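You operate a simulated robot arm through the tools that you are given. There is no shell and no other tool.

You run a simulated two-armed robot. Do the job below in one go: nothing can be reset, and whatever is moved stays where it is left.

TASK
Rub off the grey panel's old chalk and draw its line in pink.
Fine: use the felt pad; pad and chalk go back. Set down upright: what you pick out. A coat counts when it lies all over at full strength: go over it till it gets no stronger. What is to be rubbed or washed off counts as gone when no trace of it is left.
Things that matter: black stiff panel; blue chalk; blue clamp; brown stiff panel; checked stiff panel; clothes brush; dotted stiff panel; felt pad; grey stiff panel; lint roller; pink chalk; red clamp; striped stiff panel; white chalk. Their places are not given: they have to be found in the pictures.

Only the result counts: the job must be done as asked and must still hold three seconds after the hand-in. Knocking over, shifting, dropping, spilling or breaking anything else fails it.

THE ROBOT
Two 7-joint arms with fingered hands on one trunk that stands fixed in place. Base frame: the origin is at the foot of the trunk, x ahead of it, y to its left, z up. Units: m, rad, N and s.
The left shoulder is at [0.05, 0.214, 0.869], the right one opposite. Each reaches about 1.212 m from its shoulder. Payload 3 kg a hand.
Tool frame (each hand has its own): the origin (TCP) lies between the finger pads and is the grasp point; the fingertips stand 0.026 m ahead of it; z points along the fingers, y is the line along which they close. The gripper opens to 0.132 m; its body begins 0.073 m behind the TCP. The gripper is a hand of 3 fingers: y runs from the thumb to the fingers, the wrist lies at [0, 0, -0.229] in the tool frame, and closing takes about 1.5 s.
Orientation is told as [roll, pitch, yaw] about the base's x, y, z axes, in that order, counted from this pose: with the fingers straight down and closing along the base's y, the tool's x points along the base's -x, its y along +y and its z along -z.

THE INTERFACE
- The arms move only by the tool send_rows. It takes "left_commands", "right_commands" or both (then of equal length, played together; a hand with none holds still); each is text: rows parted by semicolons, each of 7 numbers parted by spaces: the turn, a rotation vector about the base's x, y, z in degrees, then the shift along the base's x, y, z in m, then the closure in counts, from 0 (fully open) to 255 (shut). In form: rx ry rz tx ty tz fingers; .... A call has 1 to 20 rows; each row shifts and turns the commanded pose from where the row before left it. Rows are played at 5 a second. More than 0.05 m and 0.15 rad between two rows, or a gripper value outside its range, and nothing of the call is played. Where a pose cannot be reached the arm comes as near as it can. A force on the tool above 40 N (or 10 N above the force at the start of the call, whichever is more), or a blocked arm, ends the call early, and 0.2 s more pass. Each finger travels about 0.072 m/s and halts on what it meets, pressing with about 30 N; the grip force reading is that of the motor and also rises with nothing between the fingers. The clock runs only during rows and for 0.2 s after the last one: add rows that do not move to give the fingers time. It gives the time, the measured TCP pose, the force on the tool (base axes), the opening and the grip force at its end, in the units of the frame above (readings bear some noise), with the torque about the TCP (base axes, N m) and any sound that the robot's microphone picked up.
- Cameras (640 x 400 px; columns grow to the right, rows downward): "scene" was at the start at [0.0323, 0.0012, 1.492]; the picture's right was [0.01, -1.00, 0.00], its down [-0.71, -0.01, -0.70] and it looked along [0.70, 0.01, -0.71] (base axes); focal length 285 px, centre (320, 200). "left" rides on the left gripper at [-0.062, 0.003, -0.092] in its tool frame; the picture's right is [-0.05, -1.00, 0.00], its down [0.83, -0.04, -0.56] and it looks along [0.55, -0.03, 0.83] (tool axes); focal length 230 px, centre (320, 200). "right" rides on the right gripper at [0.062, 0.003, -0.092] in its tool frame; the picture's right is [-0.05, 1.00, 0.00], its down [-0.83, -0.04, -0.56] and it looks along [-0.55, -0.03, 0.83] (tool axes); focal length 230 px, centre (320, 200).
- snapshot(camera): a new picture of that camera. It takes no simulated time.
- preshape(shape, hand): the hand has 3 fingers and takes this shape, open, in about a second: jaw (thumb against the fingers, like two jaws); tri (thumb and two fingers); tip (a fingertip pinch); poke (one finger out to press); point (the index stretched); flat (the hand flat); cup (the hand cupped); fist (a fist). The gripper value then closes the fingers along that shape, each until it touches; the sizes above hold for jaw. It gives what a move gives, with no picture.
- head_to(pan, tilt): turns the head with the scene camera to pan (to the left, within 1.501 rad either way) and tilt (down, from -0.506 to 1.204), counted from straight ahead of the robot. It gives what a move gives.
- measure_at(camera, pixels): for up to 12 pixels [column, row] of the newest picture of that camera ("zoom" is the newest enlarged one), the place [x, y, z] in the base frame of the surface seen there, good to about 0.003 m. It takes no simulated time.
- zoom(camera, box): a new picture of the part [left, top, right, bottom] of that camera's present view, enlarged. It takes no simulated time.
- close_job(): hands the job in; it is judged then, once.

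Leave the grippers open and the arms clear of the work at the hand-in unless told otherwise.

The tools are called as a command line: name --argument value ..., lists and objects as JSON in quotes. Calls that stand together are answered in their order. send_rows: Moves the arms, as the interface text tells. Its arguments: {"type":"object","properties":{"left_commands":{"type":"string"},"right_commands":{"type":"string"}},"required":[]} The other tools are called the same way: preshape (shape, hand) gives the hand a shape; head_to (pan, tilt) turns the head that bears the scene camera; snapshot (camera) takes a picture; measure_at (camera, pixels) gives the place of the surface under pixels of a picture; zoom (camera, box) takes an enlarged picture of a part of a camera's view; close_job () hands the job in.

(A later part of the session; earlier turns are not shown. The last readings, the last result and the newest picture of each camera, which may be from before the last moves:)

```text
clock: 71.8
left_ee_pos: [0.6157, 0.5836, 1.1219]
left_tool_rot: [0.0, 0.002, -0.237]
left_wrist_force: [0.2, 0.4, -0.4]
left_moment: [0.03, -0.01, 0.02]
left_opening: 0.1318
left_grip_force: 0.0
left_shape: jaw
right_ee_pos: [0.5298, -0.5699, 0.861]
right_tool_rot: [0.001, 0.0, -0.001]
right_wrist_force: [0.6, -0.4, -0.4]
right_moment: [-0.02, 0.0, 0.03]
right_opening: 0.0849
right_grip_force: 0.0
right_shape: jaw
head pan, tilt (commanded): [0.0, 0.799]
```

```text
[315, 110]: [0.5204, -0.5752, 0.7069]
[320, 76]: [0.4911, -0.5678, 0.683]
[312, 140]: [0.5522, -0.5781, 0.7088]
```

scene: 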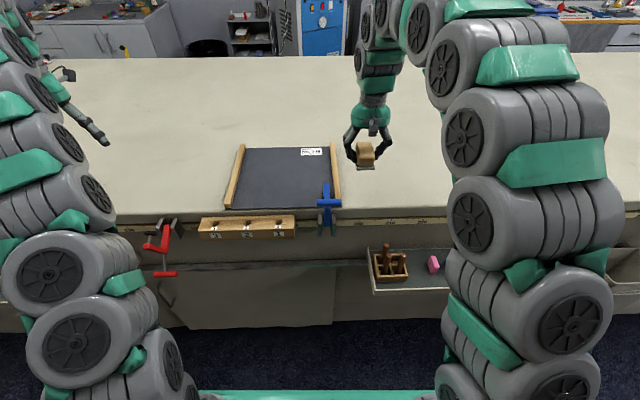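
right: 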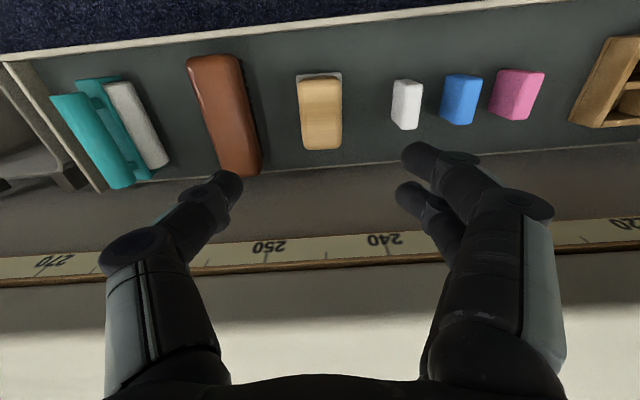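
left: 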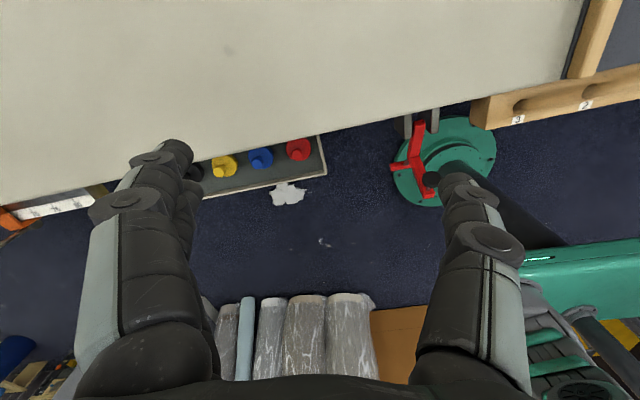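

The pad is back upright in its place. Next I move above the pink chalk and look.

send_rows --right_commands "0 0 0 0 0.042 0 90;0 0 0 0 0.042 0 90;0 0 0 0 0.042 0 90;0 0 0 0 0.042 0 90;0 0 0 -0.002 0.04 0 90;0 0 0 0 0 0 90;0 0 0 0 0 0 90"

snapshot --camera "right"

zoom --camera "right" --box '[216, 50, 376, 150]'

```text
clock: 73.4
left_ee_pos: [0.6166, 0.5824, 1.1208]
left_tool_rot: [-0.001, 0.0, -0.24]
left_wrist_force: [-0.5, 0.2, -1.0]
left_moment: [0.0, -0.04, 0.0]
left_opening: 0.1321
left_grip_force: 0.0
left_shape: jaw
right_ee_pos: [0.5243, -0.361, 0.8585]
right_tool_rot: [0.001, 0.0, 0.001]
right_wrist_force: [0.3, 0.1, 0.1]
right_moment: [-0.02, -0.02, -0.01]
right_opening: 0.0851
right_grip_force: 0.0
right_shape: jaw
head pan, tilt (commanded): [0.0, 0.799]
```

```text
taken
```

right: 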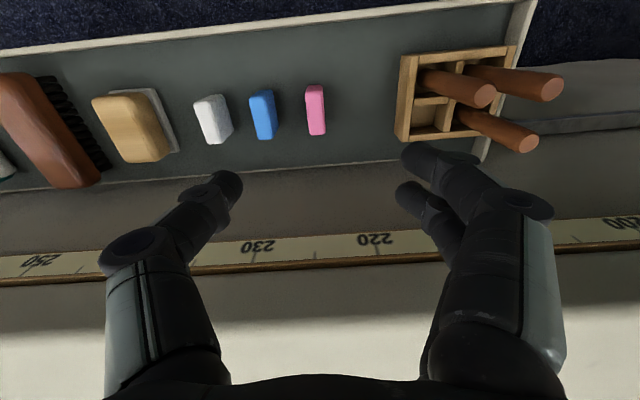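

```text
4.00 times, centred on (296, 100) of right
```

zoom: 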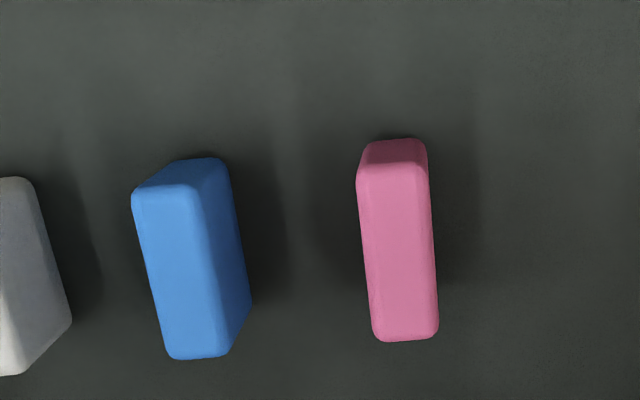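

measure_at --camera "zoom" --pixels '[[365, 180], [422, 180], [380, 330], [430, 330], [398, 250], [345, 240], [445, 240], [235, 170], [245, 290], [140, 200], [398, 170], [405, 335]]'

measure_at --camera "right" --pixels '[[404, 60], [400, 130], [410, 80], [525, 85], [485, 95], [400, 138], [395, 100], [520, 140]]'

```text
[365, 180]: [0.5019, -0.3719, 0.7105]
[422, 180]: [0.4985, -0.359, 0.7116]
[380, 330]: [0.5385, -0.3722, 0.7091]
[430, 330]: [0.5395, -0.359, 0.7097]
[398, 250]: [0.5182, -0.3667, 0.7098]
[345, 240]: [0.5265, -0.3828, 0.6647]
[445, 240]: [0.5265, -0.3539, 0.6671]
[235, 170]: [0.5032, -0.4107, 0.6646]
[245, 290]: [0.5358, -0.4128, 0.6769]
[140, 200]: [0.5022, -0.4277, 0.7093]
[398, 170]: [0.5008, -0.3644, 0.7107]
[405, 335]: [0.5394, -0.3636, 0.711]
```

```text
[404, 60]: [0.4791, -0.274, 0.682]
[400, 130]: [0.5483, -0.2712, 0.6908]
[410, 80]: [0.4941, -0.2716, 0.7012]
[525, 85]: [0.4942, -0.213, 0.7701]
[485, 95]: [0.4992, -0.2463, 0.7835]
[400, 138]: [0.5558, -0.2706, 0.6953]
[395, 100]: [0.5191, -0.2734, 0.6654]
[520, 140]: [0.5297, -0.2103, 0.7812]
```

Pink chalk: x 0.4985–0.5405, y -0.374…-0.357, top 0.710. Blue's edge is at y≈-0.411. I narrow the fingers to 185 counts (~0.036 m) over it first, then go down to z≈0.73.

send_rows --right_commands "0 0 0 -0.005 -0.005 0 120;0 0 0 0 0 0 150;0 0 0 0 0 0 185;0 0 0 0 0 0 185;0 0 0 0 0 -0.03 185;0 0 0 0 0 -0.04 185;0 0 0 0 0 -0.04 185;0 0 0 0 0 -0.02 185;0 0 0 0 0 0 185"

snapshot --camera "right"

```text
clock: 75.4
left_ee_pos: [0.6148, 0.5827, 1.121]
left_tool_rot: [0.0, 0.001, -0.24]
left_wrist_force: [-0.8, 0.0, 0.3]
left_moment: [-0.02, 0.03, -0.03]
left_opening: 0.1322
left_grip_force: 0.0
left_shape: jaw
right_ee_pos: [0.5205, -0.3675, 0.7295]
right_tool_rot: [0.0, 0.0, 0.0]
right_wrist_force: [-0.6, -0.4, 0.6]
right_moment: [0.0, -0.01, -0.01]
right_opening: 0.0366
right_grip_force: 0.1
right_shape: jaw
head pan, tilt (commanded): [0.0, 0.799]
```

```text
taken
```

right: 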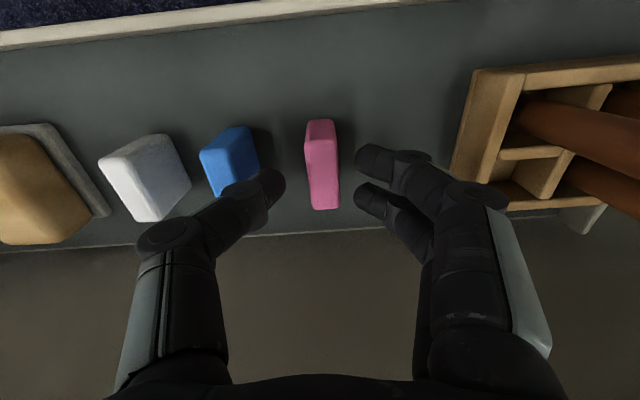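

Fingers are centred on the pink chalk but the thumb is close to the blue one. I narrow to 201 counts (0.028 m), shift 1.5 mm to +y, then look.

send_rows --right_commands "0 0 0 0 0.0015 0 193;0 0 0 0 0 0 201;0 0 0 0 0 0 201;0 0 0 0 0 0 201"

zoom --camera "right" --box '[190, 100, 430, 250]'

```text
clock: 76.4
left_ee_pos: [0.6162, 0.5822, 1.1209]
left_tool_rot: [-0.001, -0.002, -0.238]
left_wrist_force: [-0.2, 0.9, 0.4]
left_moment: [0.02, 0.01, 0.03]
left_opening: 0.1317
left_grip_force: 0.0
left_shape: jaw
right_ee_pos: [0.5208, -0.3658, 0.7316]
right_tool_rot: [0.001, 0.001, -0.001]
right_wrist_force: [-0.2, 0.4, 0.5]
right_moment: [-0.03, -0.01, 0.01]
right_opening: 0.0282
right_grip_force: 0.0
right_shape: jaw
head pan, tilt (commanded): [0.0, 0.799]
```

```text
2.67 times, centred on (310, 175) of right
```

zoom: 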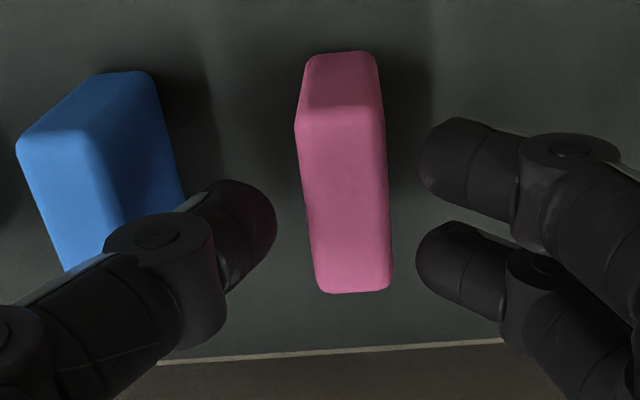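

I want to know where the thumb's joint lies against the blue chalk, so I measure points on the thumb.

measure_at --camera "zoom" --pixels '[[160, 235], [110, 240], [210, 270], [270, 215], [225, 185], [190, 330], [60, 300], [170, 215], [120, 100], [170, 180], [100, 260], [560, 145]]'

```text
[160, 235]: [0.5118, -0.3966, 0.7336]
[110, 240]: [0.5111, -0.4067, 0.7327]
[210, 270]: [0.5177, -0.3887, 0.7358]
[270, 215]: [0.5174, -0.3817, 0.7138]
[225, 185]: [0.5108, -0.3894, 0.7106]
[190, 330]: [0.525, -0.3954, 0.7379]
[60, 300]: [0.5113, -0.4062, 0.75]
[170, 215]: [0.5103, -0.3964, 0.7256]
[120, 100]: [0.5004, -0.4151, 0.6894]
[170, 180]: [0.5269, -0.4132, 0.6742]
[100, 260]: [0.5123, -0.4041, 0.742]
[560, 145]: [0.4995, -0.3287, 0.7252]
```

Clearance to blue is a few mm, so I'll grip a bit higher (TCP z≈0.709) and shift 2 mm to +y. I lower gently and check force.

send_rows --right_commands "0 0 0 0 0.002 0 201;0 0 0 0 0 -0.006 201;0 0 0 0 0 -0.006 201;0 0 0 0 0 -0.006 201;0 0 0 0 0 -0.004 201;0 0 0 0 0 0 201"

zoom --camera "right" --box '[190, 100, 430, 250]'

```text
clock: 77.8
left_ee_pos: [0.6156, 0.5829, 1.1217]
left_tool_rot: [0.0, 0.001, -0.239]
left_wrist_force: [-0.3, 0.0, 0.8]
left_moment: [0.02, -0.01, 0.02]
left_opening: 0.1321
left_grip_force: 0.0
left_shape: jaw
right_ee_pos: [0.5204, -0.3621, 0.7083]
right_tool_rot: [0.002, 0.001, -0.003]
right_wrist_force: [-0.2, -0.4, 0.7]
right_moment: [0.01, -0.03, -0.01]
right_opening: 0.0285
right_grip_force: 0.0
right_shape: jaw
head pan, tilt (commanded): [0.0, 0.799]
```

```text
2.67 times, centred on (310, 175) of right
```

zoom: 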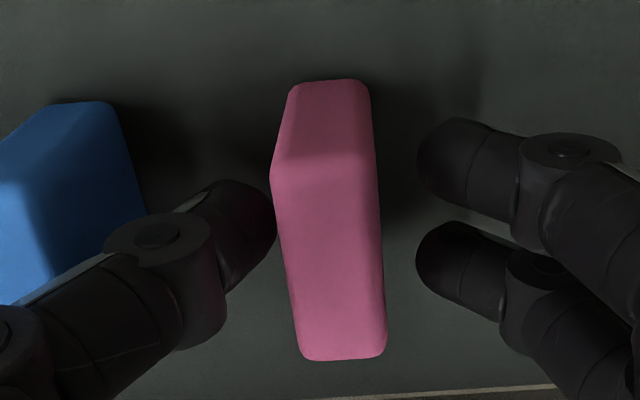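

The thumb nearly touches while the fingers have about 1 cm gap. I shift 3.5 mm to -y, then close gently.

send_rows --right_commands "0 0 0 0 -0.002 0 201;0 0 0 0 -0.0015 0 201;0 0 0 0 0 0 201;0 0 0 0 0 0 210;0 0 0 0 0 0 218;0 0 0 0 0 0 226;0 0 0 0 0 0 235;0 0 0 0 0 0 245;0 0 0 0 0 0 255;0 0 0 0 0 0 255;0 0 0 0 0 0 255"

snapshot --camera "right"

```text
clock: 80.2
left_ee_pos: [0.6166, 0.5829, 1.1207]
left_tool_rot: [0.001, 0.0, -0.239]
left_wrist_force: [0.1, 0.8, 0.6]
left_moment: [0.03, 0.04, 0.0]
left_opening: 0.1321
left_grip_force: 0.0
left_shape: jaw
right_ee_pos: [0.5194, -0.3665, 0.7085]
right_tool_rot: [-0.001, -0.001, 0.001]
right_wrist_force: [0.0, -0.6, 0.1]
right_moment: [0.0, 0.0, 0.01]
right_opening: 0.013
right_grip_force: 30.2
right_shape: jaw
head pan, tilt (commanded): [0.0, 0.799]
```

```text
taken
```

right: 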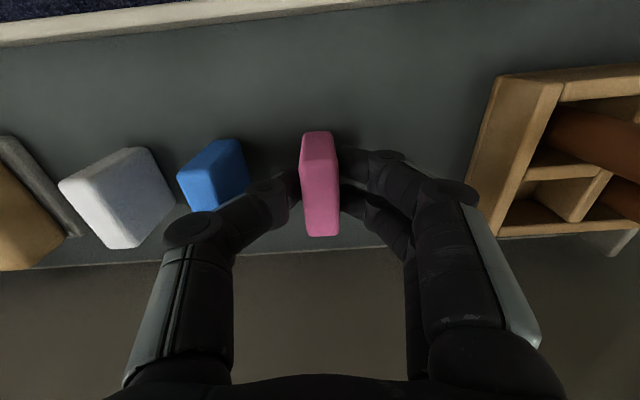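

The pink chalk is gripped; its base is about 0.0435 below the TCP. I lift straight up to z≈1.06.

send_rows --right_commands "0 0 0 0 0 0.01 255;0 0 0 0 0 0.02 255;0 0 0 0 0 0.03 255;0 0 0 0 0 0.04 255;0 0 0 0 0 0.04 255;0 0 0 0 0 0.04 255;0 0 0 0 0 0.045 255;0 0 0 0 0 0.045 255;0 0 0 0 0 0.045 255;0 0 0 0 0 0.04 255;0 0 0 0 0 0 255"

snapshot --camera "right"

```text
clock: 82.6
left_ee_pos: [0.6169, 0.583, 1.1209]
left_tool_rot: [0.0, 0.0, -0.239]
left_wrist_force: [-0.3, -0.5, 0.6]
left_moment: [0.03, 0.0, -0.05]
left_opening: 0.132
left_grip_force: 0.0
left_shape: jaw
right_ee_pos: [0.5193, -0.3668, 1.0597]
right_tool_rot: [0.0, 0.001, -0.001]
right_wrist_force: [-0.3, -0.4, -0.3]
right_moment: [0.02, 0.02, -0.02]
right_opening: 0.0124
right_grip_force: 29.9
right_shape: jaw
head pan, tilt (commanded): [0.0, 0.799]
```

```text
taken
```

right: 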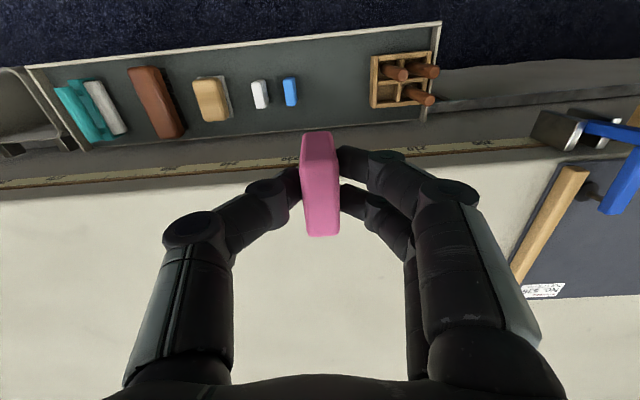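

I carry the chalk at z≈1.06 over the bench to above the strip (0.715, 0.045).

send_rows --right_commands "0 0 0 0.033 0.02 0 255;0 0 0 0.033 0.03 0 255;0 0 0 0.033 0.03 0 255;0 0 0 0.033 0.03 0 255;0 0 0 0.033 0.03 0 255;0 0 0 0.031 0.03 0 255;0 0 0 0 0.045 0 255;0 0 0 0 0.045 0 255;0 0 0 0 0.045 0 255;0 0 0 0 0.045 0 255;0 0 0 0 0.045 0 255;0 0 0 0 0.017 0 255;0 0 0 0 0 0 255"

send_rows --right_commands "0 0 0 0 0 -0.03 255;0 0 0 0 0 -0.035 255;0 0 0 0 0 -0.03 255;0 0 0 0 0 -0.02 255;0 0 0 0 0 0 255;0 0 0 0 0 0 255"

snapshot --camera "right"

zoom --camera "scene" --box '[230, 110, 370, 220]'

```text
clock: 85.4
left_ee_pos: [0.6153, 0.5833, 1.1216]
left_tool_rot: [0.001, -0.002, -0.239]
left_wrist_force: [-0.6, 0.2, 0.2]
left_moment: [-0.01, 0.01, 0.02]
left_opening: 0.1318
left_grip_force: 0.1
left_shape: jaw
right_ee_pos: [0.7175, 0.0463, 1.0637]
right_tool_rot: [0.001, 0.0, -0.001]
right_wrist_force: [-0.5, 0.6, -1.0]
right_moment: [0.01, -0.04, 0.04]
right_opening: 0.0123
right_grip_force: 30.1
right_shape: jaw
head pan, tilt (commanded): [0.0, 0.799]
```

```text
clock: 86.8
left_ee_pos: [0.616, 0.5825, 1.1214]
left_tool_rot: [-0.001, 0.0, -0.238]
left_wrist_force: [0.0, -1.1, -0.6]
left_moment: [0.01, 0.01, 0.0]
left_opening: 0.1316
left_grip_force: 0.0
left_shape: jaw
right_ee_pos: [0.7153, 0.0451, 0.9496]
right_tool_rot: [-0.001, 0.001, -0.001]
right_wrist_force: [0.3, -0.4, -1.8]
right_moment: [0.0, -0.01, 0.03]
right_opening: 0.0123
right_grip_force: 30.1
right_shape: jaw
head pan, tilt (commanded): [0.0, 0.799]
```

```text
taken
```

right: 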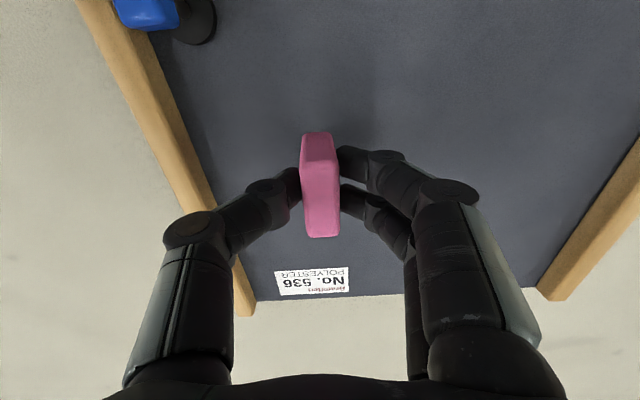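

```text
3.64 times, centred on (300, 165) of scene
```

zoom: 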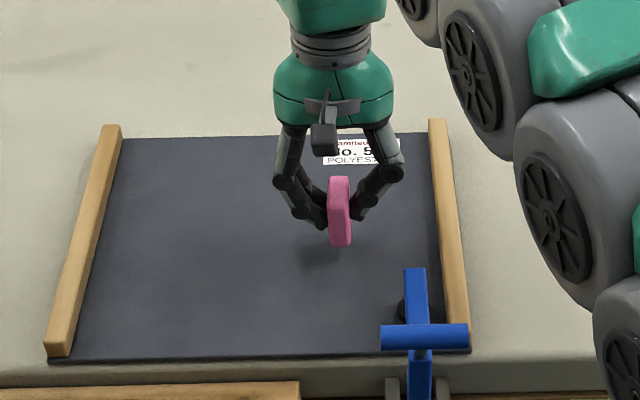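

The chalk hovers over the strip. I lower it to near contact (expected TCP z≈0.9285).

send_rows --right_commands "0 0 0 0 0.0005 -0.01 255;0 0 0 0 0 -0.006 255;0 0 0 0 0 -0.002 255;0 0 0 0 0 -0.001 255;0 0 0 0 0 0 255"

```text
clock: 88.0
left_ee_pos: [0.614, 0.5832, 1.1204]
left_tool_rot: [0.0, 0.001, -0.238]
left_wrist_force: [0.6, -0.1, 0.1]
left_moment: [-0.01, -0.01, 0.01]
left_opening: 0.1318
left_grip_force: 0.0
left_shape: jaw
right_ee_pos: [0.7159, 0.0459, 0.9283]
right_tool_rot: [-0.001, 0.0, -0.001]
right_wrist_force: [0.3, 0.3, -0.9]
right_moment: [-0.03, 0.0, 0.01]
right_opening: 0.0125
right_grip_force: 29.8
right_shape: jaw
head pan, tilt (commanded): [0.0, 0.799]
```

No contact force yet; I go down by half-millimetre steps.

send_rows --right_commands "0 0 0 0 0 -0.0005 255;0 0 0 0 0 -0.0005 255;0 0 0 0 0 0 255"

```text
clock: 88.8
left_ee_pos: [0.6155, 0.5829, 1.1223]
left_tool_rot: [0.0, -0.001, -0.238]
left_wrist_force: [-1.1, 0.7, 0.2]
left_moment: [0.02, 0.01, -0.01]
left_opening: 0.1319
left_grip_force: 0.0
left_shape: jaw
right_ee_pos: [0.7165, 0.0468, 0.9267]
right_tool_rot: [-0.001, -0.001, 0.0]
right_wrist_force: [-1.2, -0.9, 4.2]
right_moment: [0.03, 0.01, -0.01]
right_opening: 0.0123
right_grip_force: 29.7
right_shape: jaw
head pan, tilt (commanded): [0.0, 0.799]
```

Contact at 4 N. I make a short test stroke along -x and look.

send_rows --right_commands "0 0 0 -0.01 0 0 255;0 0 0 -0.01 0 0 255;0 0 0 0.01 0 0 255;0 0 0 0.01 0 0 255;0 0 0 0.01 0 0 255;0 0 0 0.01 0 0 255;0 0 0 0 0 0 255"

snapshot --camera "right"

zoom --camera "scene" --box '[270, 130, 350, 210]'

```text
clock: 90.4
left_ee_pos: [0.616, 0.5823, 1.1212]
left_tool_rot: [-0.001, -0.001, -0.239]
left_wrist_force: [0.0, -0.8, 0.0]
left_moment: [0.02, 0.01, -0.01]
left_opening: 0.132
left_grip_force: 0.1
left_shape: jaw
right_ee_pos: [0.7349, 0.0452, 0.9278]
right_tool_rot: [0.001, 0.001, 0.001]
right_wrist_force: [-2.1, 0.9, 4.7]
right_moment: [0.06, 0.06, 0.04]
right_opening: 0.0128
right_grip_force: 30.3
right_shape: jaw
head pan, tilt (commanded): [0.0, 0.799]
```

```text
taken
```

right: 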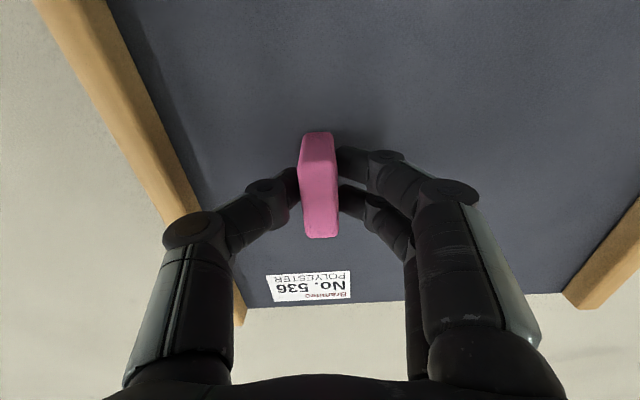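

```text
5.00 times, centred on (310, 170) of scene
```

zoom: 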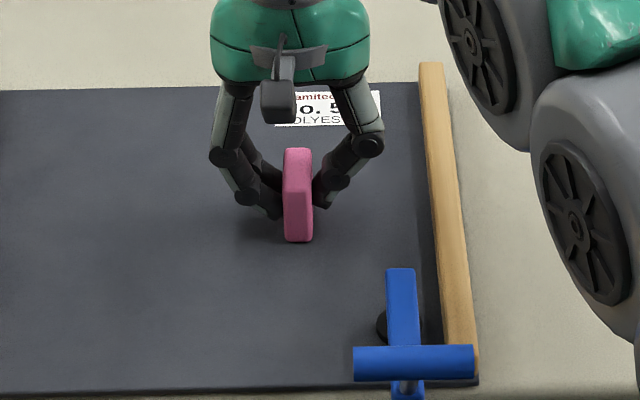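

No pink is visible yet, so more pressure or passes are needed. I lower 0.5 mm at a time to get about 10 N and stroke again.

send_rows --right_commands "0 0 0 0 0 -0.0005 255;0 0 0 0 0 -0.0005 255;0 0 0 0 0 0 255"

```text
clock: 91.2
left_ee_pos: [0.615, 0.5816, 1.1215]
left_tool_rot: [-0.001, 0.001, -0.24]
left_wrist_force: [-0.1, 0.1, 0.4]
left_moment: [-0.01, -0.03, 0.01]
left_opening: 0.1317
left_grip_force: 0.0
left_shape: jaw
right_ee_pos: [0.7369, 0.0464, 0.928]
right_tool_rot: [0.001, 0.001, -0.001]
right_wrist_force: [-1.9, 1.2, 8.5]
right_moment: [0.09, 0.03, 0.02]
right_opening: 0.0131
right_grip_force: 29.9
right_shape: jaw
head pan, tilt (commanded): [0.0, 0.799]
```

send_rows --right_commands "0 0 0 -0.01 0 0 255;0 0 0 -0.01 0 0 255;0 0 0 -0.01 0 0 255;0 0 0 -0.01 0 0 255;0 0 0 -0.01 0 0 255;0 0 0 0.01 0 0 255;0 0 0 0.01 0 0 255;0 0 0 0.01 0 0 255;0 0 0 0.01 0 0 255;0 0 0 0.01 0 0 255;0 0 0 0 0 0 255"

zoom --camera "scene" --box '[270, 130, 350, 210]'

zoom --camera "right" --box '[220, 60, 420, 185]'

```text
clock: 93.6
left_ee_pos: [0.6148, 0.5824, 1.1225]
left_tool_rot: [0.001, 0.002, -0.238]
left_wrist_force: [-0.1, 0.4, -0.7]
left_moment: [-0.01, -0.01, -0.05]
left_opening: 0.1317
left_grip_force: 0.0
left_shape: jaw
right_ee_pos: [0.7364, 0.0475, 0.926]
right_tool_rot: [0.0, -0.002, -0.002]
right_wrist_force: [-6.5, 2.3, 13.5]
right_moment: [0.05, 0.1, -0.01]
right_opening: 0.0132
right_grip_force: 30.6
right_shape: jaw
head pan, tilt (commanded): [0.0, 0.799]
```

```text
5.00 times, centred on (310, 170) of scene
```

zoom: 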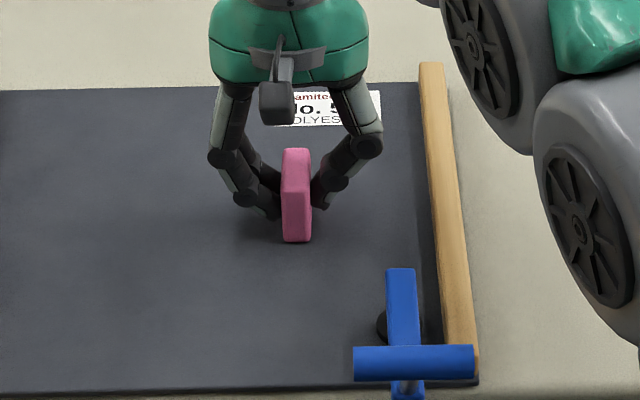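

```text
3.20 times, centred on (320, 122) of right
```

zoom: 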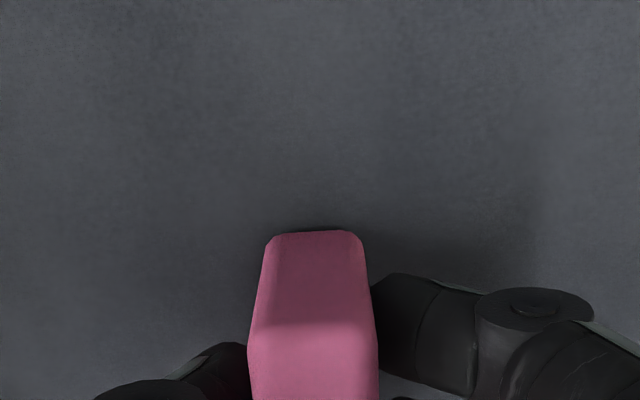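

Still no mark at 13 N. I'll lift the chalk and look closely at the surface beneath and at the chalk's own base.

send_rows --right_commands "0 0 0 0 0 0.01 255;0 0 0 0 0 0.03 255;0 0 0 -0.02 -0.02 0.03 255;0 0 0 -0.02 -0.04 0.02 255;0 0 0 -0.02 -0.045 0 255;0 0 0 -0.02 -0.045 0 255;0 0 0 0 0 0 255"

snapshot --camera "right"

zoom --camera "scene" --box '[270, 130, 350, 210]'

zoom --camera "scene" --box '[285, 150, 325, 180]'

```text
clock: 95.2
left_ee_pos: [0.6154, 0.5825, 1.121]
left_tool_rot: [0.0, 0.0, -0.238]
left_wrist_force: [-0.1, 0.6, -0.2]
left_moment: [-0.01, -0.01, -0.02]
left_opening: 0.1318
left_grip_force: 0.0
left_shape: jaw
right_ee_pos: [0.655, -0.1065, 1.0172]
right_tool_rot: [-0.001, 0.0, -0.001]
right_wrist_force: [-0.5, -0.3, -0.9]
right_moment: [-0.01, -0.03, 0.0]
right_opening: 0.0127
right_grip_force: 29.3
right_shape: jaw
head pan, tilt (commanded): [0.0, 0.799]
```

```text
taken
```

right: 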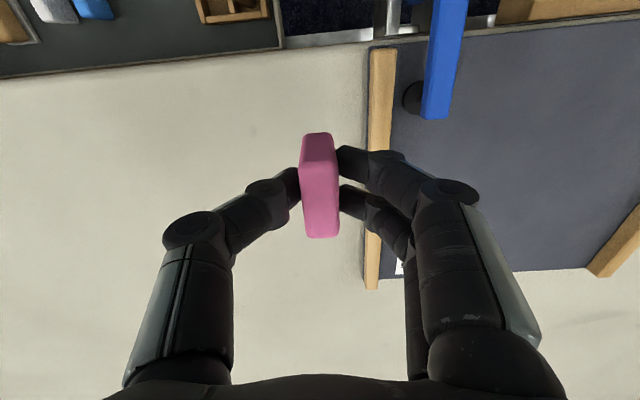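

```text
5.00 times, centred on (310, 170) of scene
```

zoom: 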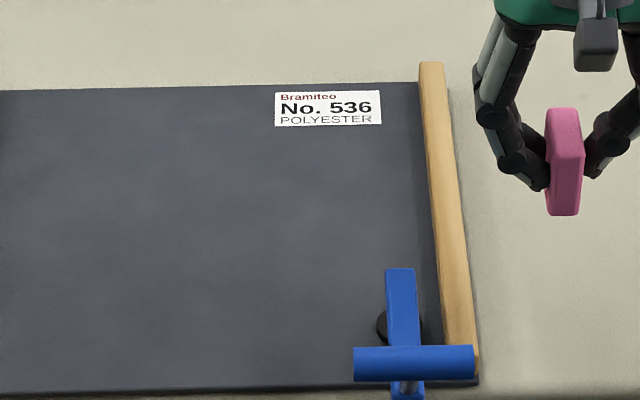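

```text
13.33 times, centred on (305, 165) of scene
```

zoom: 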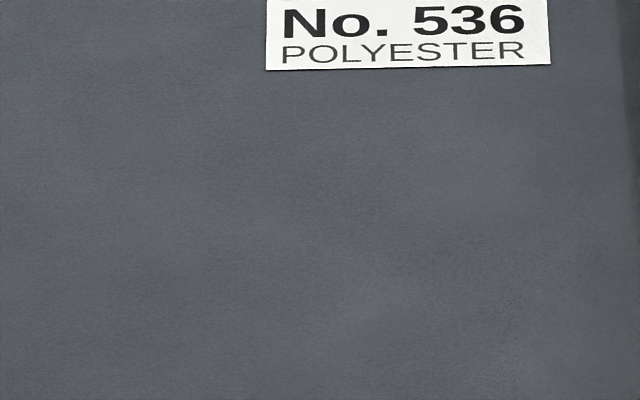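

No pink at all has gone on. Before more strokes I want to know what this panel really is; zooms are sharp, so I zoom very tightly on its front edge and corners.

zoom --camera "scene" --box '[224, 200, 244, 213]'

zoom --camera "scene" --box '[280, 200, 300, 213]'

zoom --camera "scene" --box '[318, 180, 348, 212]'

zoom --camera "scene" --box '[222, 140, 252, 212]'

```text
16.00 times, centred on (234, 206) of scene
```

zoom: 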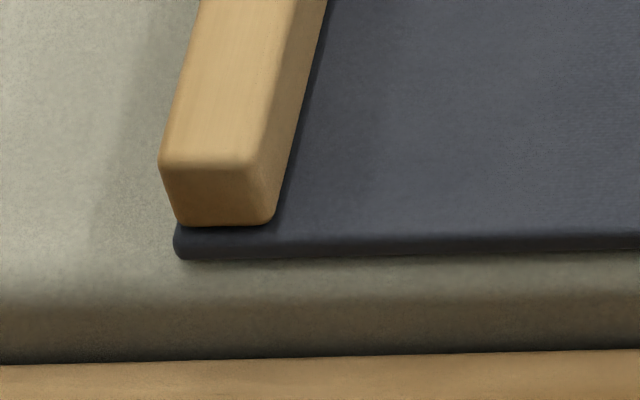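

```text
16.00 times, centred on (290, 206) of scene
```

zoom: 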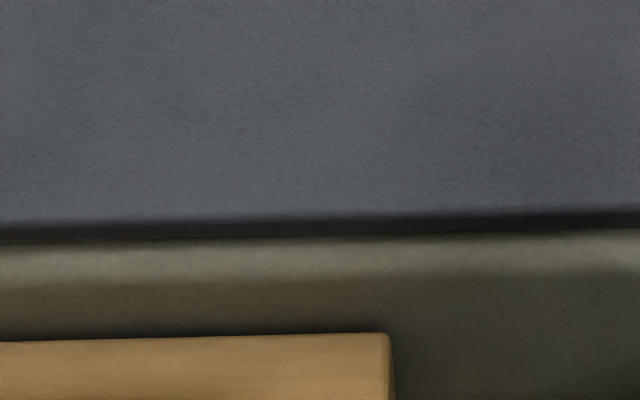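

```text
12.50 times, centred on (333, 196) of scene
```

zoom: 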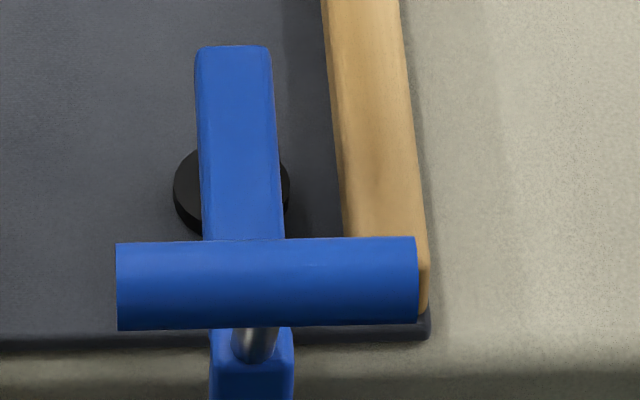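

```text
5.56 times, centred on (237, 176) of scene
```

zoom: 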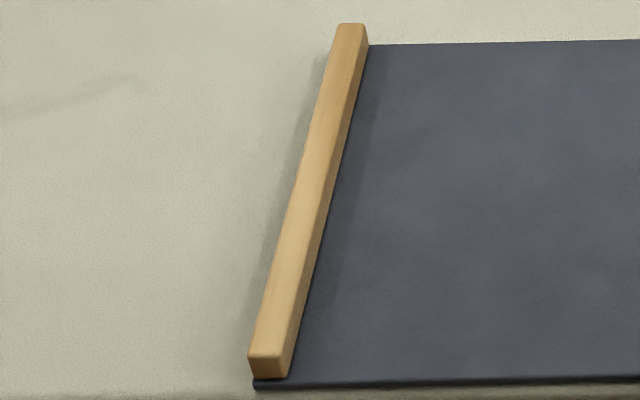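

The panel is one single slate-grey board with battens. I'd like to check behind the robot, where the left wrist camera earlier showed an orange-brown thing near the rolls.

snapshot --camera "left"

zoom --camera "left" --box '[200, 270, 440, 400]'

zoom --camera "left" --box '[440, 200, 640, 400]'

```text
taken
```

left: 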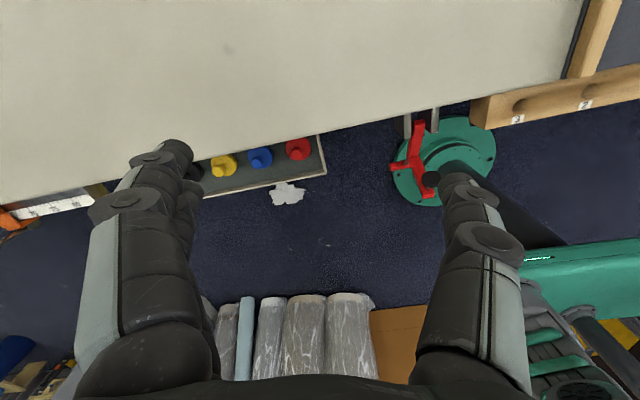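

```text
2.67 times, centred on (320, 335) of left
```

zoom: 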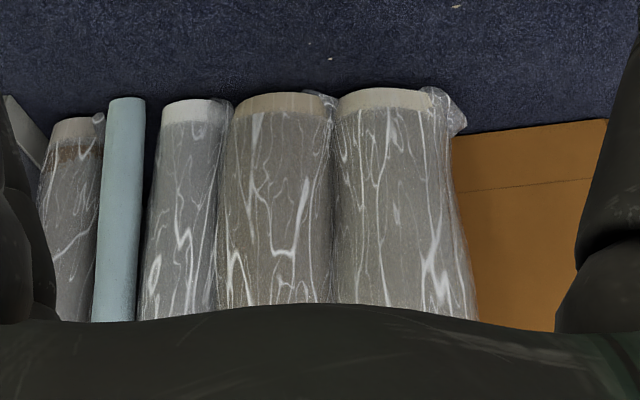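

```text
2.00 times, centred on (540, 300) of left
```

zoom: 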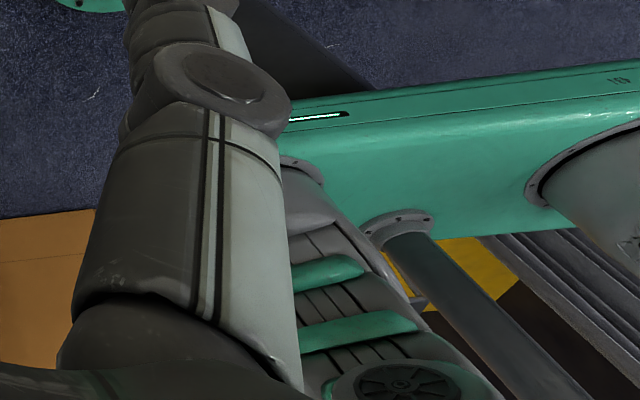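

Those are just wall and fabric rolls. Now I scan the whole panel at high zoom for a printed or scored line elsewhere.

zoom --camera "scene" --box '[240, 146, 290, 177]'

zoom --camera "scene" --box '[232, 176, 284, 208]'

zoom --camera "scene" --box '[280, 176, 332, 208]'

zoom --camera "scene" --box '[286, 146, 338, 178]'

```text
12.80 times, centred on (265, 162) of scene
```

zoom: 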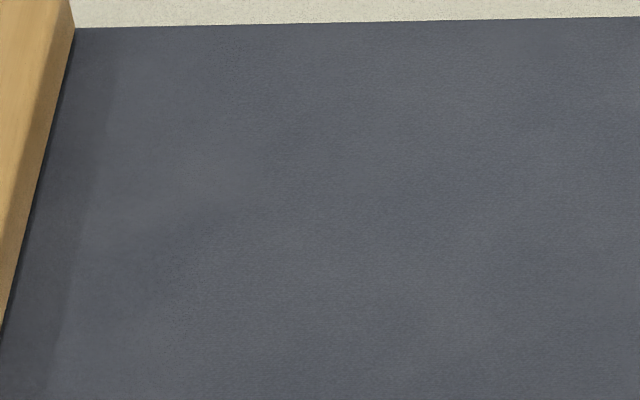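

```text
12.31 times, centred on (258, 192) of scene
```

zoom: 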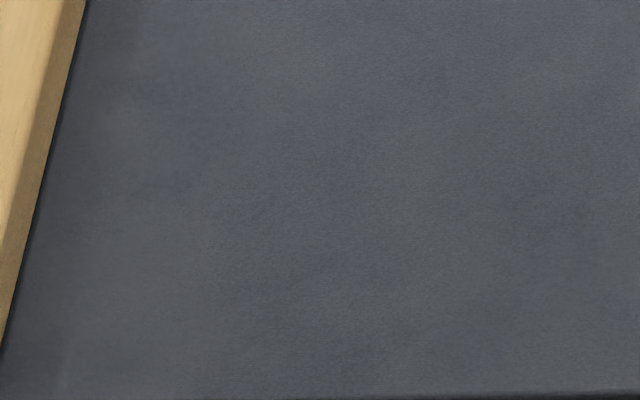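

```text
12.31 times, centred on (306, 192) of scene
```

zoom: 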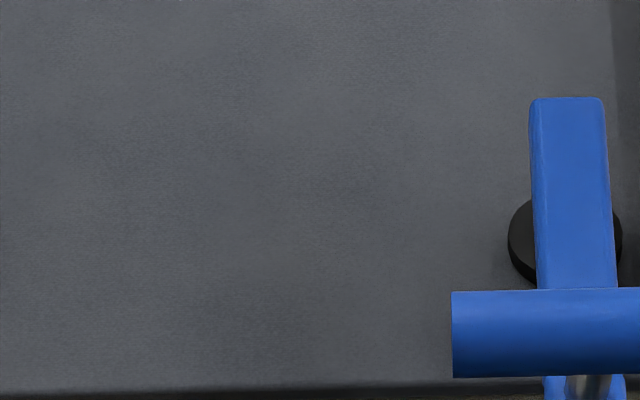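

```text
12.31 times, centred on (312, 162) of scene
```

zoom: 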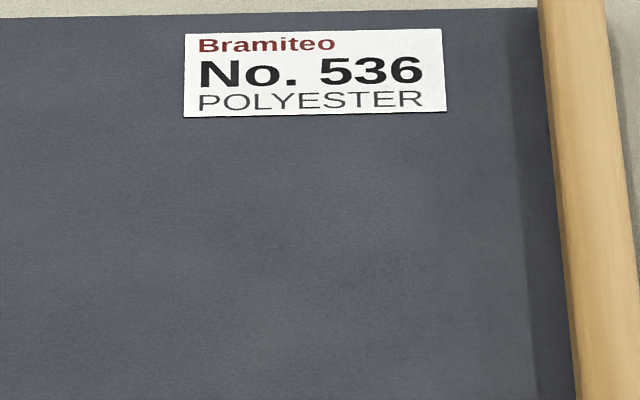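

No guide line shows anywhere else, so the strip it is. I go back and try faster strokes with about 10 N.

send_rows --right_commands "0 0 0 0.02 0.045 0 255;0 0 0 0.02 0.045 0 255;0 0 0 0.02 0.04 -0.02 255;0 0 0 0.02 0.02 -0.03 255;0 0 0 0 0 -0.03 255;0 0 0 0 0 -0.006 255;0 0 0 0 0 -0.002 255;0 0 0 0 0 -0.001 255;0 0 0 0 0 0 255"

```text
clock: 97.2
left_ee_pos: [0.6158, 0.5826, 1.1214]
left_tool_rot: [0.0, -0.002, -0.239]
left_wrist_force: [0.6, 1.2, 0.4]
left_moment: [0.02, 0.02, 0.0]
left_opening: 0.1318
left_grip_force: 0.1
left_shape: jaw
right_ee_pos: [0.7358, 0.0452, 0.929]
right_tool_rot: [0.0, 0.0, 0.001]
right_wrist_force: [0.1, 0.9, 0.2]
right_moment: [0.01, 0.05, -0.03]
right_opening: 0.0126
right_grip_force: 30.4
right_shape: jaw
head pan, tilt (commanded): [0.0, 0.799]
```

send_rows --right_commands "0 0 0 0 0 -0.001 255;0 0 0 0 0 -0.001 255;0 0 0 0 0 0 255"

```text
clock: 98.0
left_ee_pos: [0.6154, 0.5826, 1.1212]
left_tool_rot: [0.0, -0.001, -0.24]
left_wrist_force: [-0.1, 0.5, 0.8]
left_moment: [0.01, 0.03, 0.02]
left_opening: 0.132
left_grip_force: 0.1
left_shape: jaw
right_ee_pos: [0.7371, 0.0453, 0.9262]
right_tool_rot: [0.0, -0.001, -0.003]
right_wrist_force: [-0.6, -1.6, 11.8]
right_moment: [0.02, 0.01, 0.03]
right_opening: 0.0127
right_grip_force: 30.3
right_shape: jaw
head pan, tilt (commanded): [0.0, 0.799]
```

Pressing with about 12 N. I stroke at 0.1 m/s and faster along the strip several times.

send_rows --right_commands "0 0 0 -0.025 0 0 255;0 0 0 -0.025 0 0 255;0 0 0 0.025 0 0 255;0 0 0 0.025 0 0 255;0 0 0 -0.025 0 0 255;0 0 0 -0.025 0 0 255;0 0 0 0.025 0 0 255;0 0 0 0.025 0 0 255;0 0 0 -0.025 0 0 255;0 0 0 -0.025 0 0 255;0 0 0 0.025 0 0 255;0 0 0 0.025 0 0 255"

zoom --camera "scene" --box '[270, 130, 350, 210]'

```text
clock: 100.6
left_ee_pos: [0.6156, 0.5835, 1.1208]
left_tool_rot: [-0.001, 0.0, -0.24]
left_wrist_force: [0.4, -0.1, -0.4]
left_moment: [-0.02, 0.03, 0.03]
left_opening: 0.132
left_grip_force: 0.1
left_shape: jaw
right_ee_pos: [0.7356, 0.0471, 0.9241]
right_tool_rot: [0.001, 0.0, 0.0]
right_wrist_force: [-5.9, 1.3, 14.0]
right_moment: [0.08, 0.13, 0.06]
right_opening: 0.0147
right_grip_force: 30.1
right_shape: jaw
head pan, tilt (commanded): [0.0, 0.799]
```

```text
5.00 times, centred on (310, 170) of scene
```

zoom: 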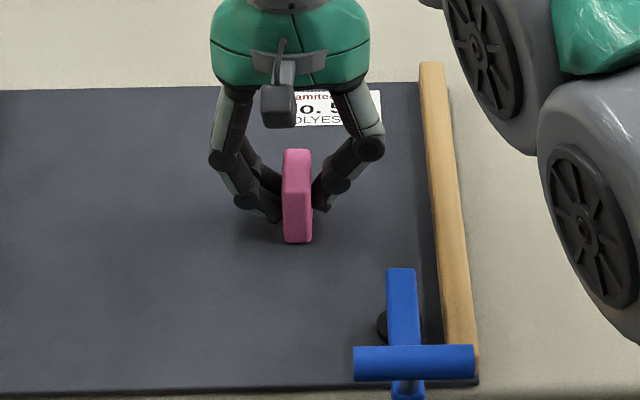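

Still nothing. I'll make many more passes over the full length at this pressure, then lift and look, to learn whether it builds up slowly.

send_rows --right_commands "0 0 0 -0.025 0 -0.0005 255;0 0 0 -0.025 0 0 255;0 0 0 0.03 0 0 255;0 0 0 0.035 0 0 255;0 0 0 -0.03 0 0 255;0 0 0 -0.035 0 0 255;0 0 0 0.03 0 0 255;0 0 0 0.035 0 0 255;0 0 0 -0.03 0 0 255;0 0 0 -0.035 0 0 255;0 0 0 0.03 0 0 255;0 0 0 0.035 0 0 255;0 0 0 -0.03 0 0 255;0 0 0 -0.035 0 0 255;0 0 0 0.03 0 0 255;0 0 0 0.035 0 0 255;0 0 0 -0.03 0 0 255;0 0 0 0 0 0 255"

send_rows --right_commands "0 0 0 0 0 0.02 255;0 0 0 -0.02 -0.02 0.04 255;0 0 0 -0.02 -0.04 0.03 255;0 0 0 -0.02 -0.045 0 255;0 0 0 -0.02 -0.045 0 255;0 0 0 0 0 0 255"

zoom --camera "scene" --box '[270, 140, 350, 210]'

snapshot --camera "right"

```text
clock: 104.4
left_ee_pos: [0.6156, 0.583, 1.1215]
left_tool_rot: [0.0, 0.001, -0.238]
left_wrist_force: [0.2, 0.0, -0.8]
left_moment: [0.02, 0.0, -0.03]
left_opening: 0.1319
left_grip_force: 0.1
left_shape: jaw
right_ee_pos: [0.7204, 0.0453, 0.9244]
right_tool_rot: [0.001, -0.002, -0.001]
right_wrist_force: [5.7, 0.3, 13.7]
right_moment: [0.04, -0.1, 0.0]
right_opening: 0.0144
right_grip_force: 30.4
right_shape: jaw
head pan, tilt (commanded): [0.0, 0.799]
```

```text
refused: row 3 steps farther than a row can; nothing moved
```

```text
5.71 times, centred on (310, 175) of scene
```

zoom: 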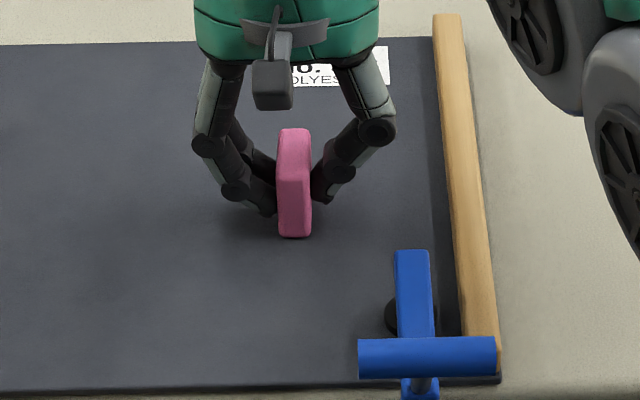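

```text
taken
```

right: 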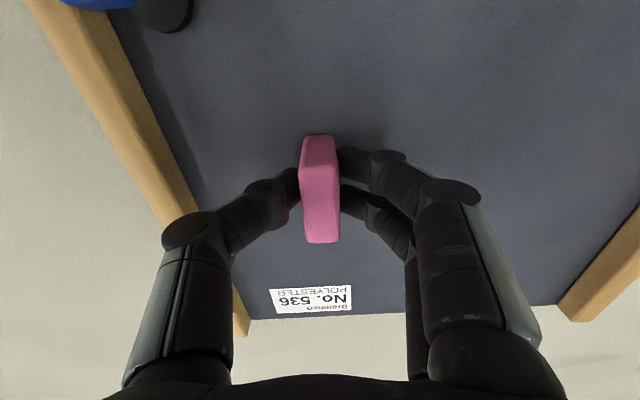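

The chalk isn't taking here at all. Let me examine the grey plate hanging below the bench front between the block and the tray; I measure it and zoom on it, after lifting the chalk.

send_rows --right_commands "0 0 0 0 0 0.02 255;0 0 0 -0.02 -0.01 0.04 255;0 0 0 -0.02 -0.035 0.02 255;0 0 0 -0.02 -0.04 0 255;0 0 0 -0.02 -0.045 0 255;0 0 0 0 -0.045 0 255;0 0 0 0 0 0 255"

snapshot --camera "scene"

measure_at --camera "scene" --pixels '[[200, 300], [320, 300], [330, 315], [345, 300], [345, 280], [250, 275], [250, 255], [180, 320], [300, 263], [340, 255], [190, 326], [260, 323]]'

zoom --camera "scene" --box '[140, 230, 380, 340]'

zoom --camera "scene" --box '[285, 150, 335, 200]'

```text
clock: 106.0
left_ee_pos: [0.6155, 0.5828, 1.1217]
left_tool_rot: [0.001, 0.001, -0.239]
left_wrist_force: [0.0, -0.4, -0.1]
left_moment: [-0.01, 0.01, -0.02]
left_opening: 0.1322
left_grip_force: 0.1
left_shape: jaw
right_ee_pos: [0.6389, -0.1294, 1.0049]
right_tool_rot: [0.0, -0.001, -0.001]
right_wrist_force: [-0.9, -0.4, -0.6]
right_moment: [-0.02, 0.01, 0.0]
right_opening: 0.0143
right_grip_force: 29.9
right_shape: jaw
head pan, tilt (commanded): [0.0, 0.799]
```

```text
taken
```

scene: 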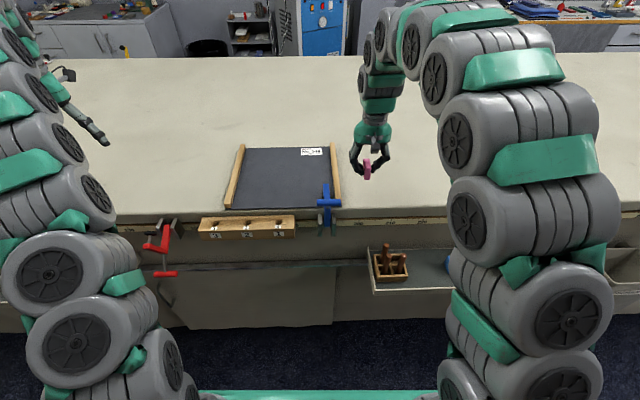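

```text
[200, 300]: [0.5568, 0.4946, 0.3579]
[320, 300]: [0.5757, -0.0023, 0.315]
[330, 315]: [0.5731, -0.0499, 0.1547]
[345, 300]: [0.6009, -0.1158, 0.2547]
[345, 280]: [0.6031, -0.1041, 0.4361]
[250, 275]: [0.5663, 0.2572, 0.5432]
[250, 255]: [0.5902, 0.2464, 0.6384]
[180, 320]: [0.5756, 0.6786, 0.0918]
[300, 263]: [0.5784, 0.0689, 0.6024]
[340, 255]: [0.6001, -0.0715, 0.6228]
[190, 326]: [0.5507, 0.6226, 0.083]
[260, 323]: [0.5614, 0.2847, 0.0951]
```

```text
2.67 times, centred on (260, 285) of scene
```

zoom: 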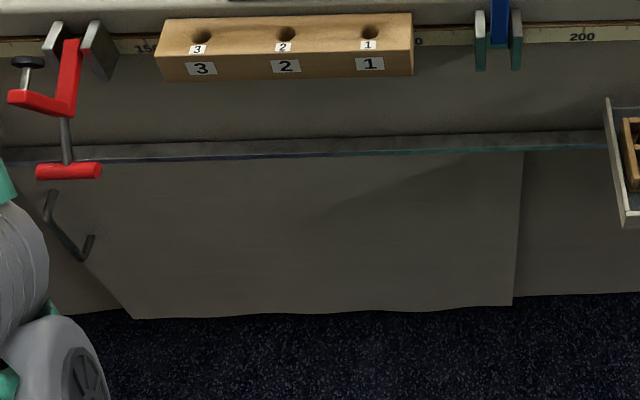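

```text
8.00 times, centred on (310, 175) of scene
```

zoom: 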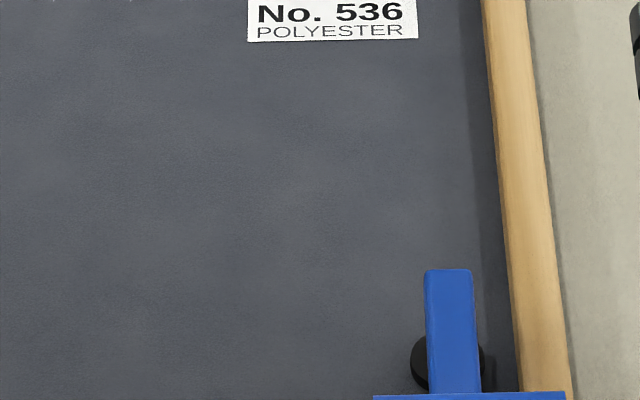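

The grey plate is just the cupboard front. Next I'll bring the left hand over the panel's left half for a close look from the far side; its camera looks back toward the robot.

send_rows --left_commands "0 0 6.85 0.03 -0.035 0 0;0 0 6.85 0.03 -0.035 0 0;0 0 0 0.03 -0.035 0 0;0 0 0 0.03 -0.035 -0.01 0;0 0 0 0.03 -0.035 -0.01 0;0 0 0 0.02 -0.04 -0.01 0;0 0 0 0.01 -0.045 -0.01 0;0 0 0 0.01 -0.045 0 0;0 0 0 0 -0.03 0 0;0 0 0 0 0 0 0"

snapshot --camera "left"

```text
clock: 108.2
left_ee_pos: [0.7668, 0.2678, 1.0496]
left_tool_rot: [0.001, 0.0, 0.0]
left_wrist_force: [0.2, 0.4, 0.6]
left_moment: [0.0, -0.02, -0.01]
left_opening: 0.1317
left_grip_force: 0.1
left_shape: jaw
left hand out of reach, approached as far as the arm can: row 1, 3, 4, 5
right_ee_pos: [0.6387, -0.1298, 1.0044]
right_tool_rot: [0.0, 0.001, 0.0]
right_wrist_force: [-0.3, 0.0, 0.2]
right_moment: [-0.01, -0.01, -0.04]
right_opening: 0.0144
right_grip_force: 29.9
right_shape: jaw
head pan, tilt (commanded): [0.0, 0.799]
```

```text
taken
```

left: 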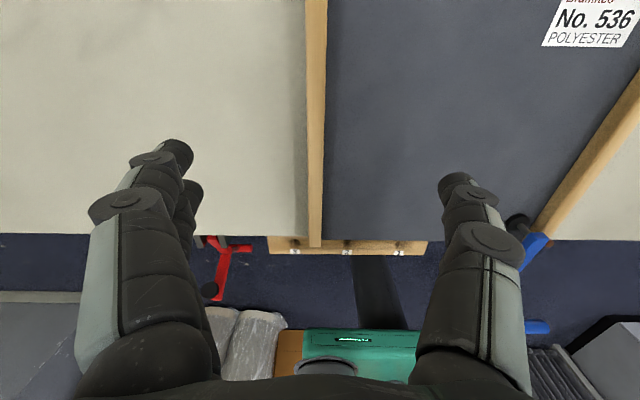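

I zoom in on the panel from this side.

zoom --camera "left" --box '[310, 0, 480, 110]'

zoom --camera "left" --box '[310, 100, 480, 240]'

zoom --camera "left" --box '[460, 0, 640, 115]'

zoom --camera "left" --box '[470, 90, 640, 230]'

```text
3.64 times, centred on (395, 55) of left
```

zoom: 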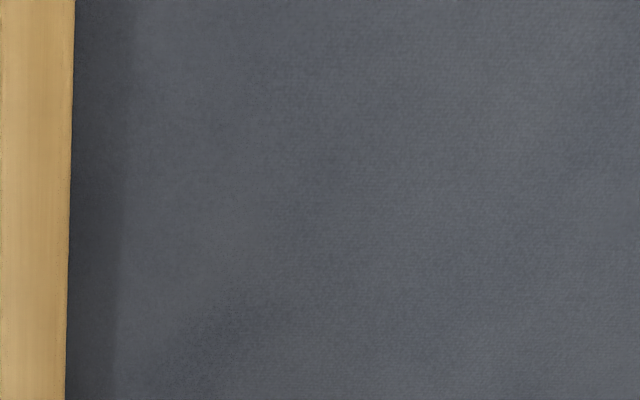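

```text
2.86 times, centred on (395, 170) of left
```

zoom: 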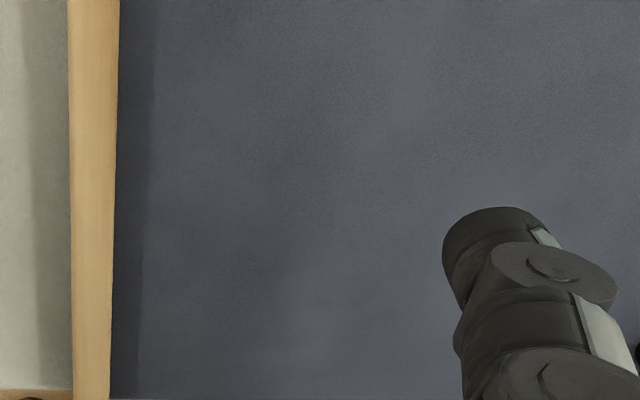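

```text
3.48 times, centred on (550, 58) of left
```

zoom: 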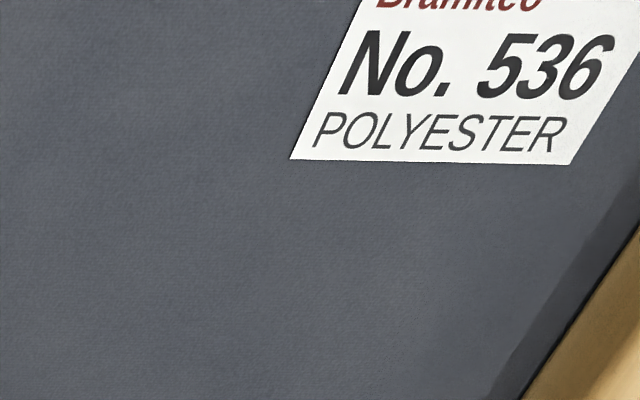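

```text
2.86 times, centred on (555, 160) of left
```

zoom: 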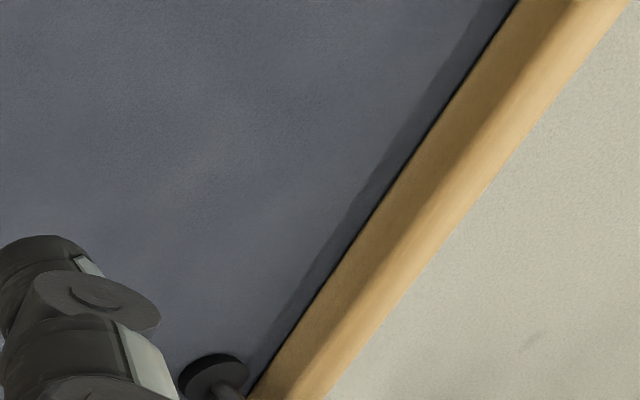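

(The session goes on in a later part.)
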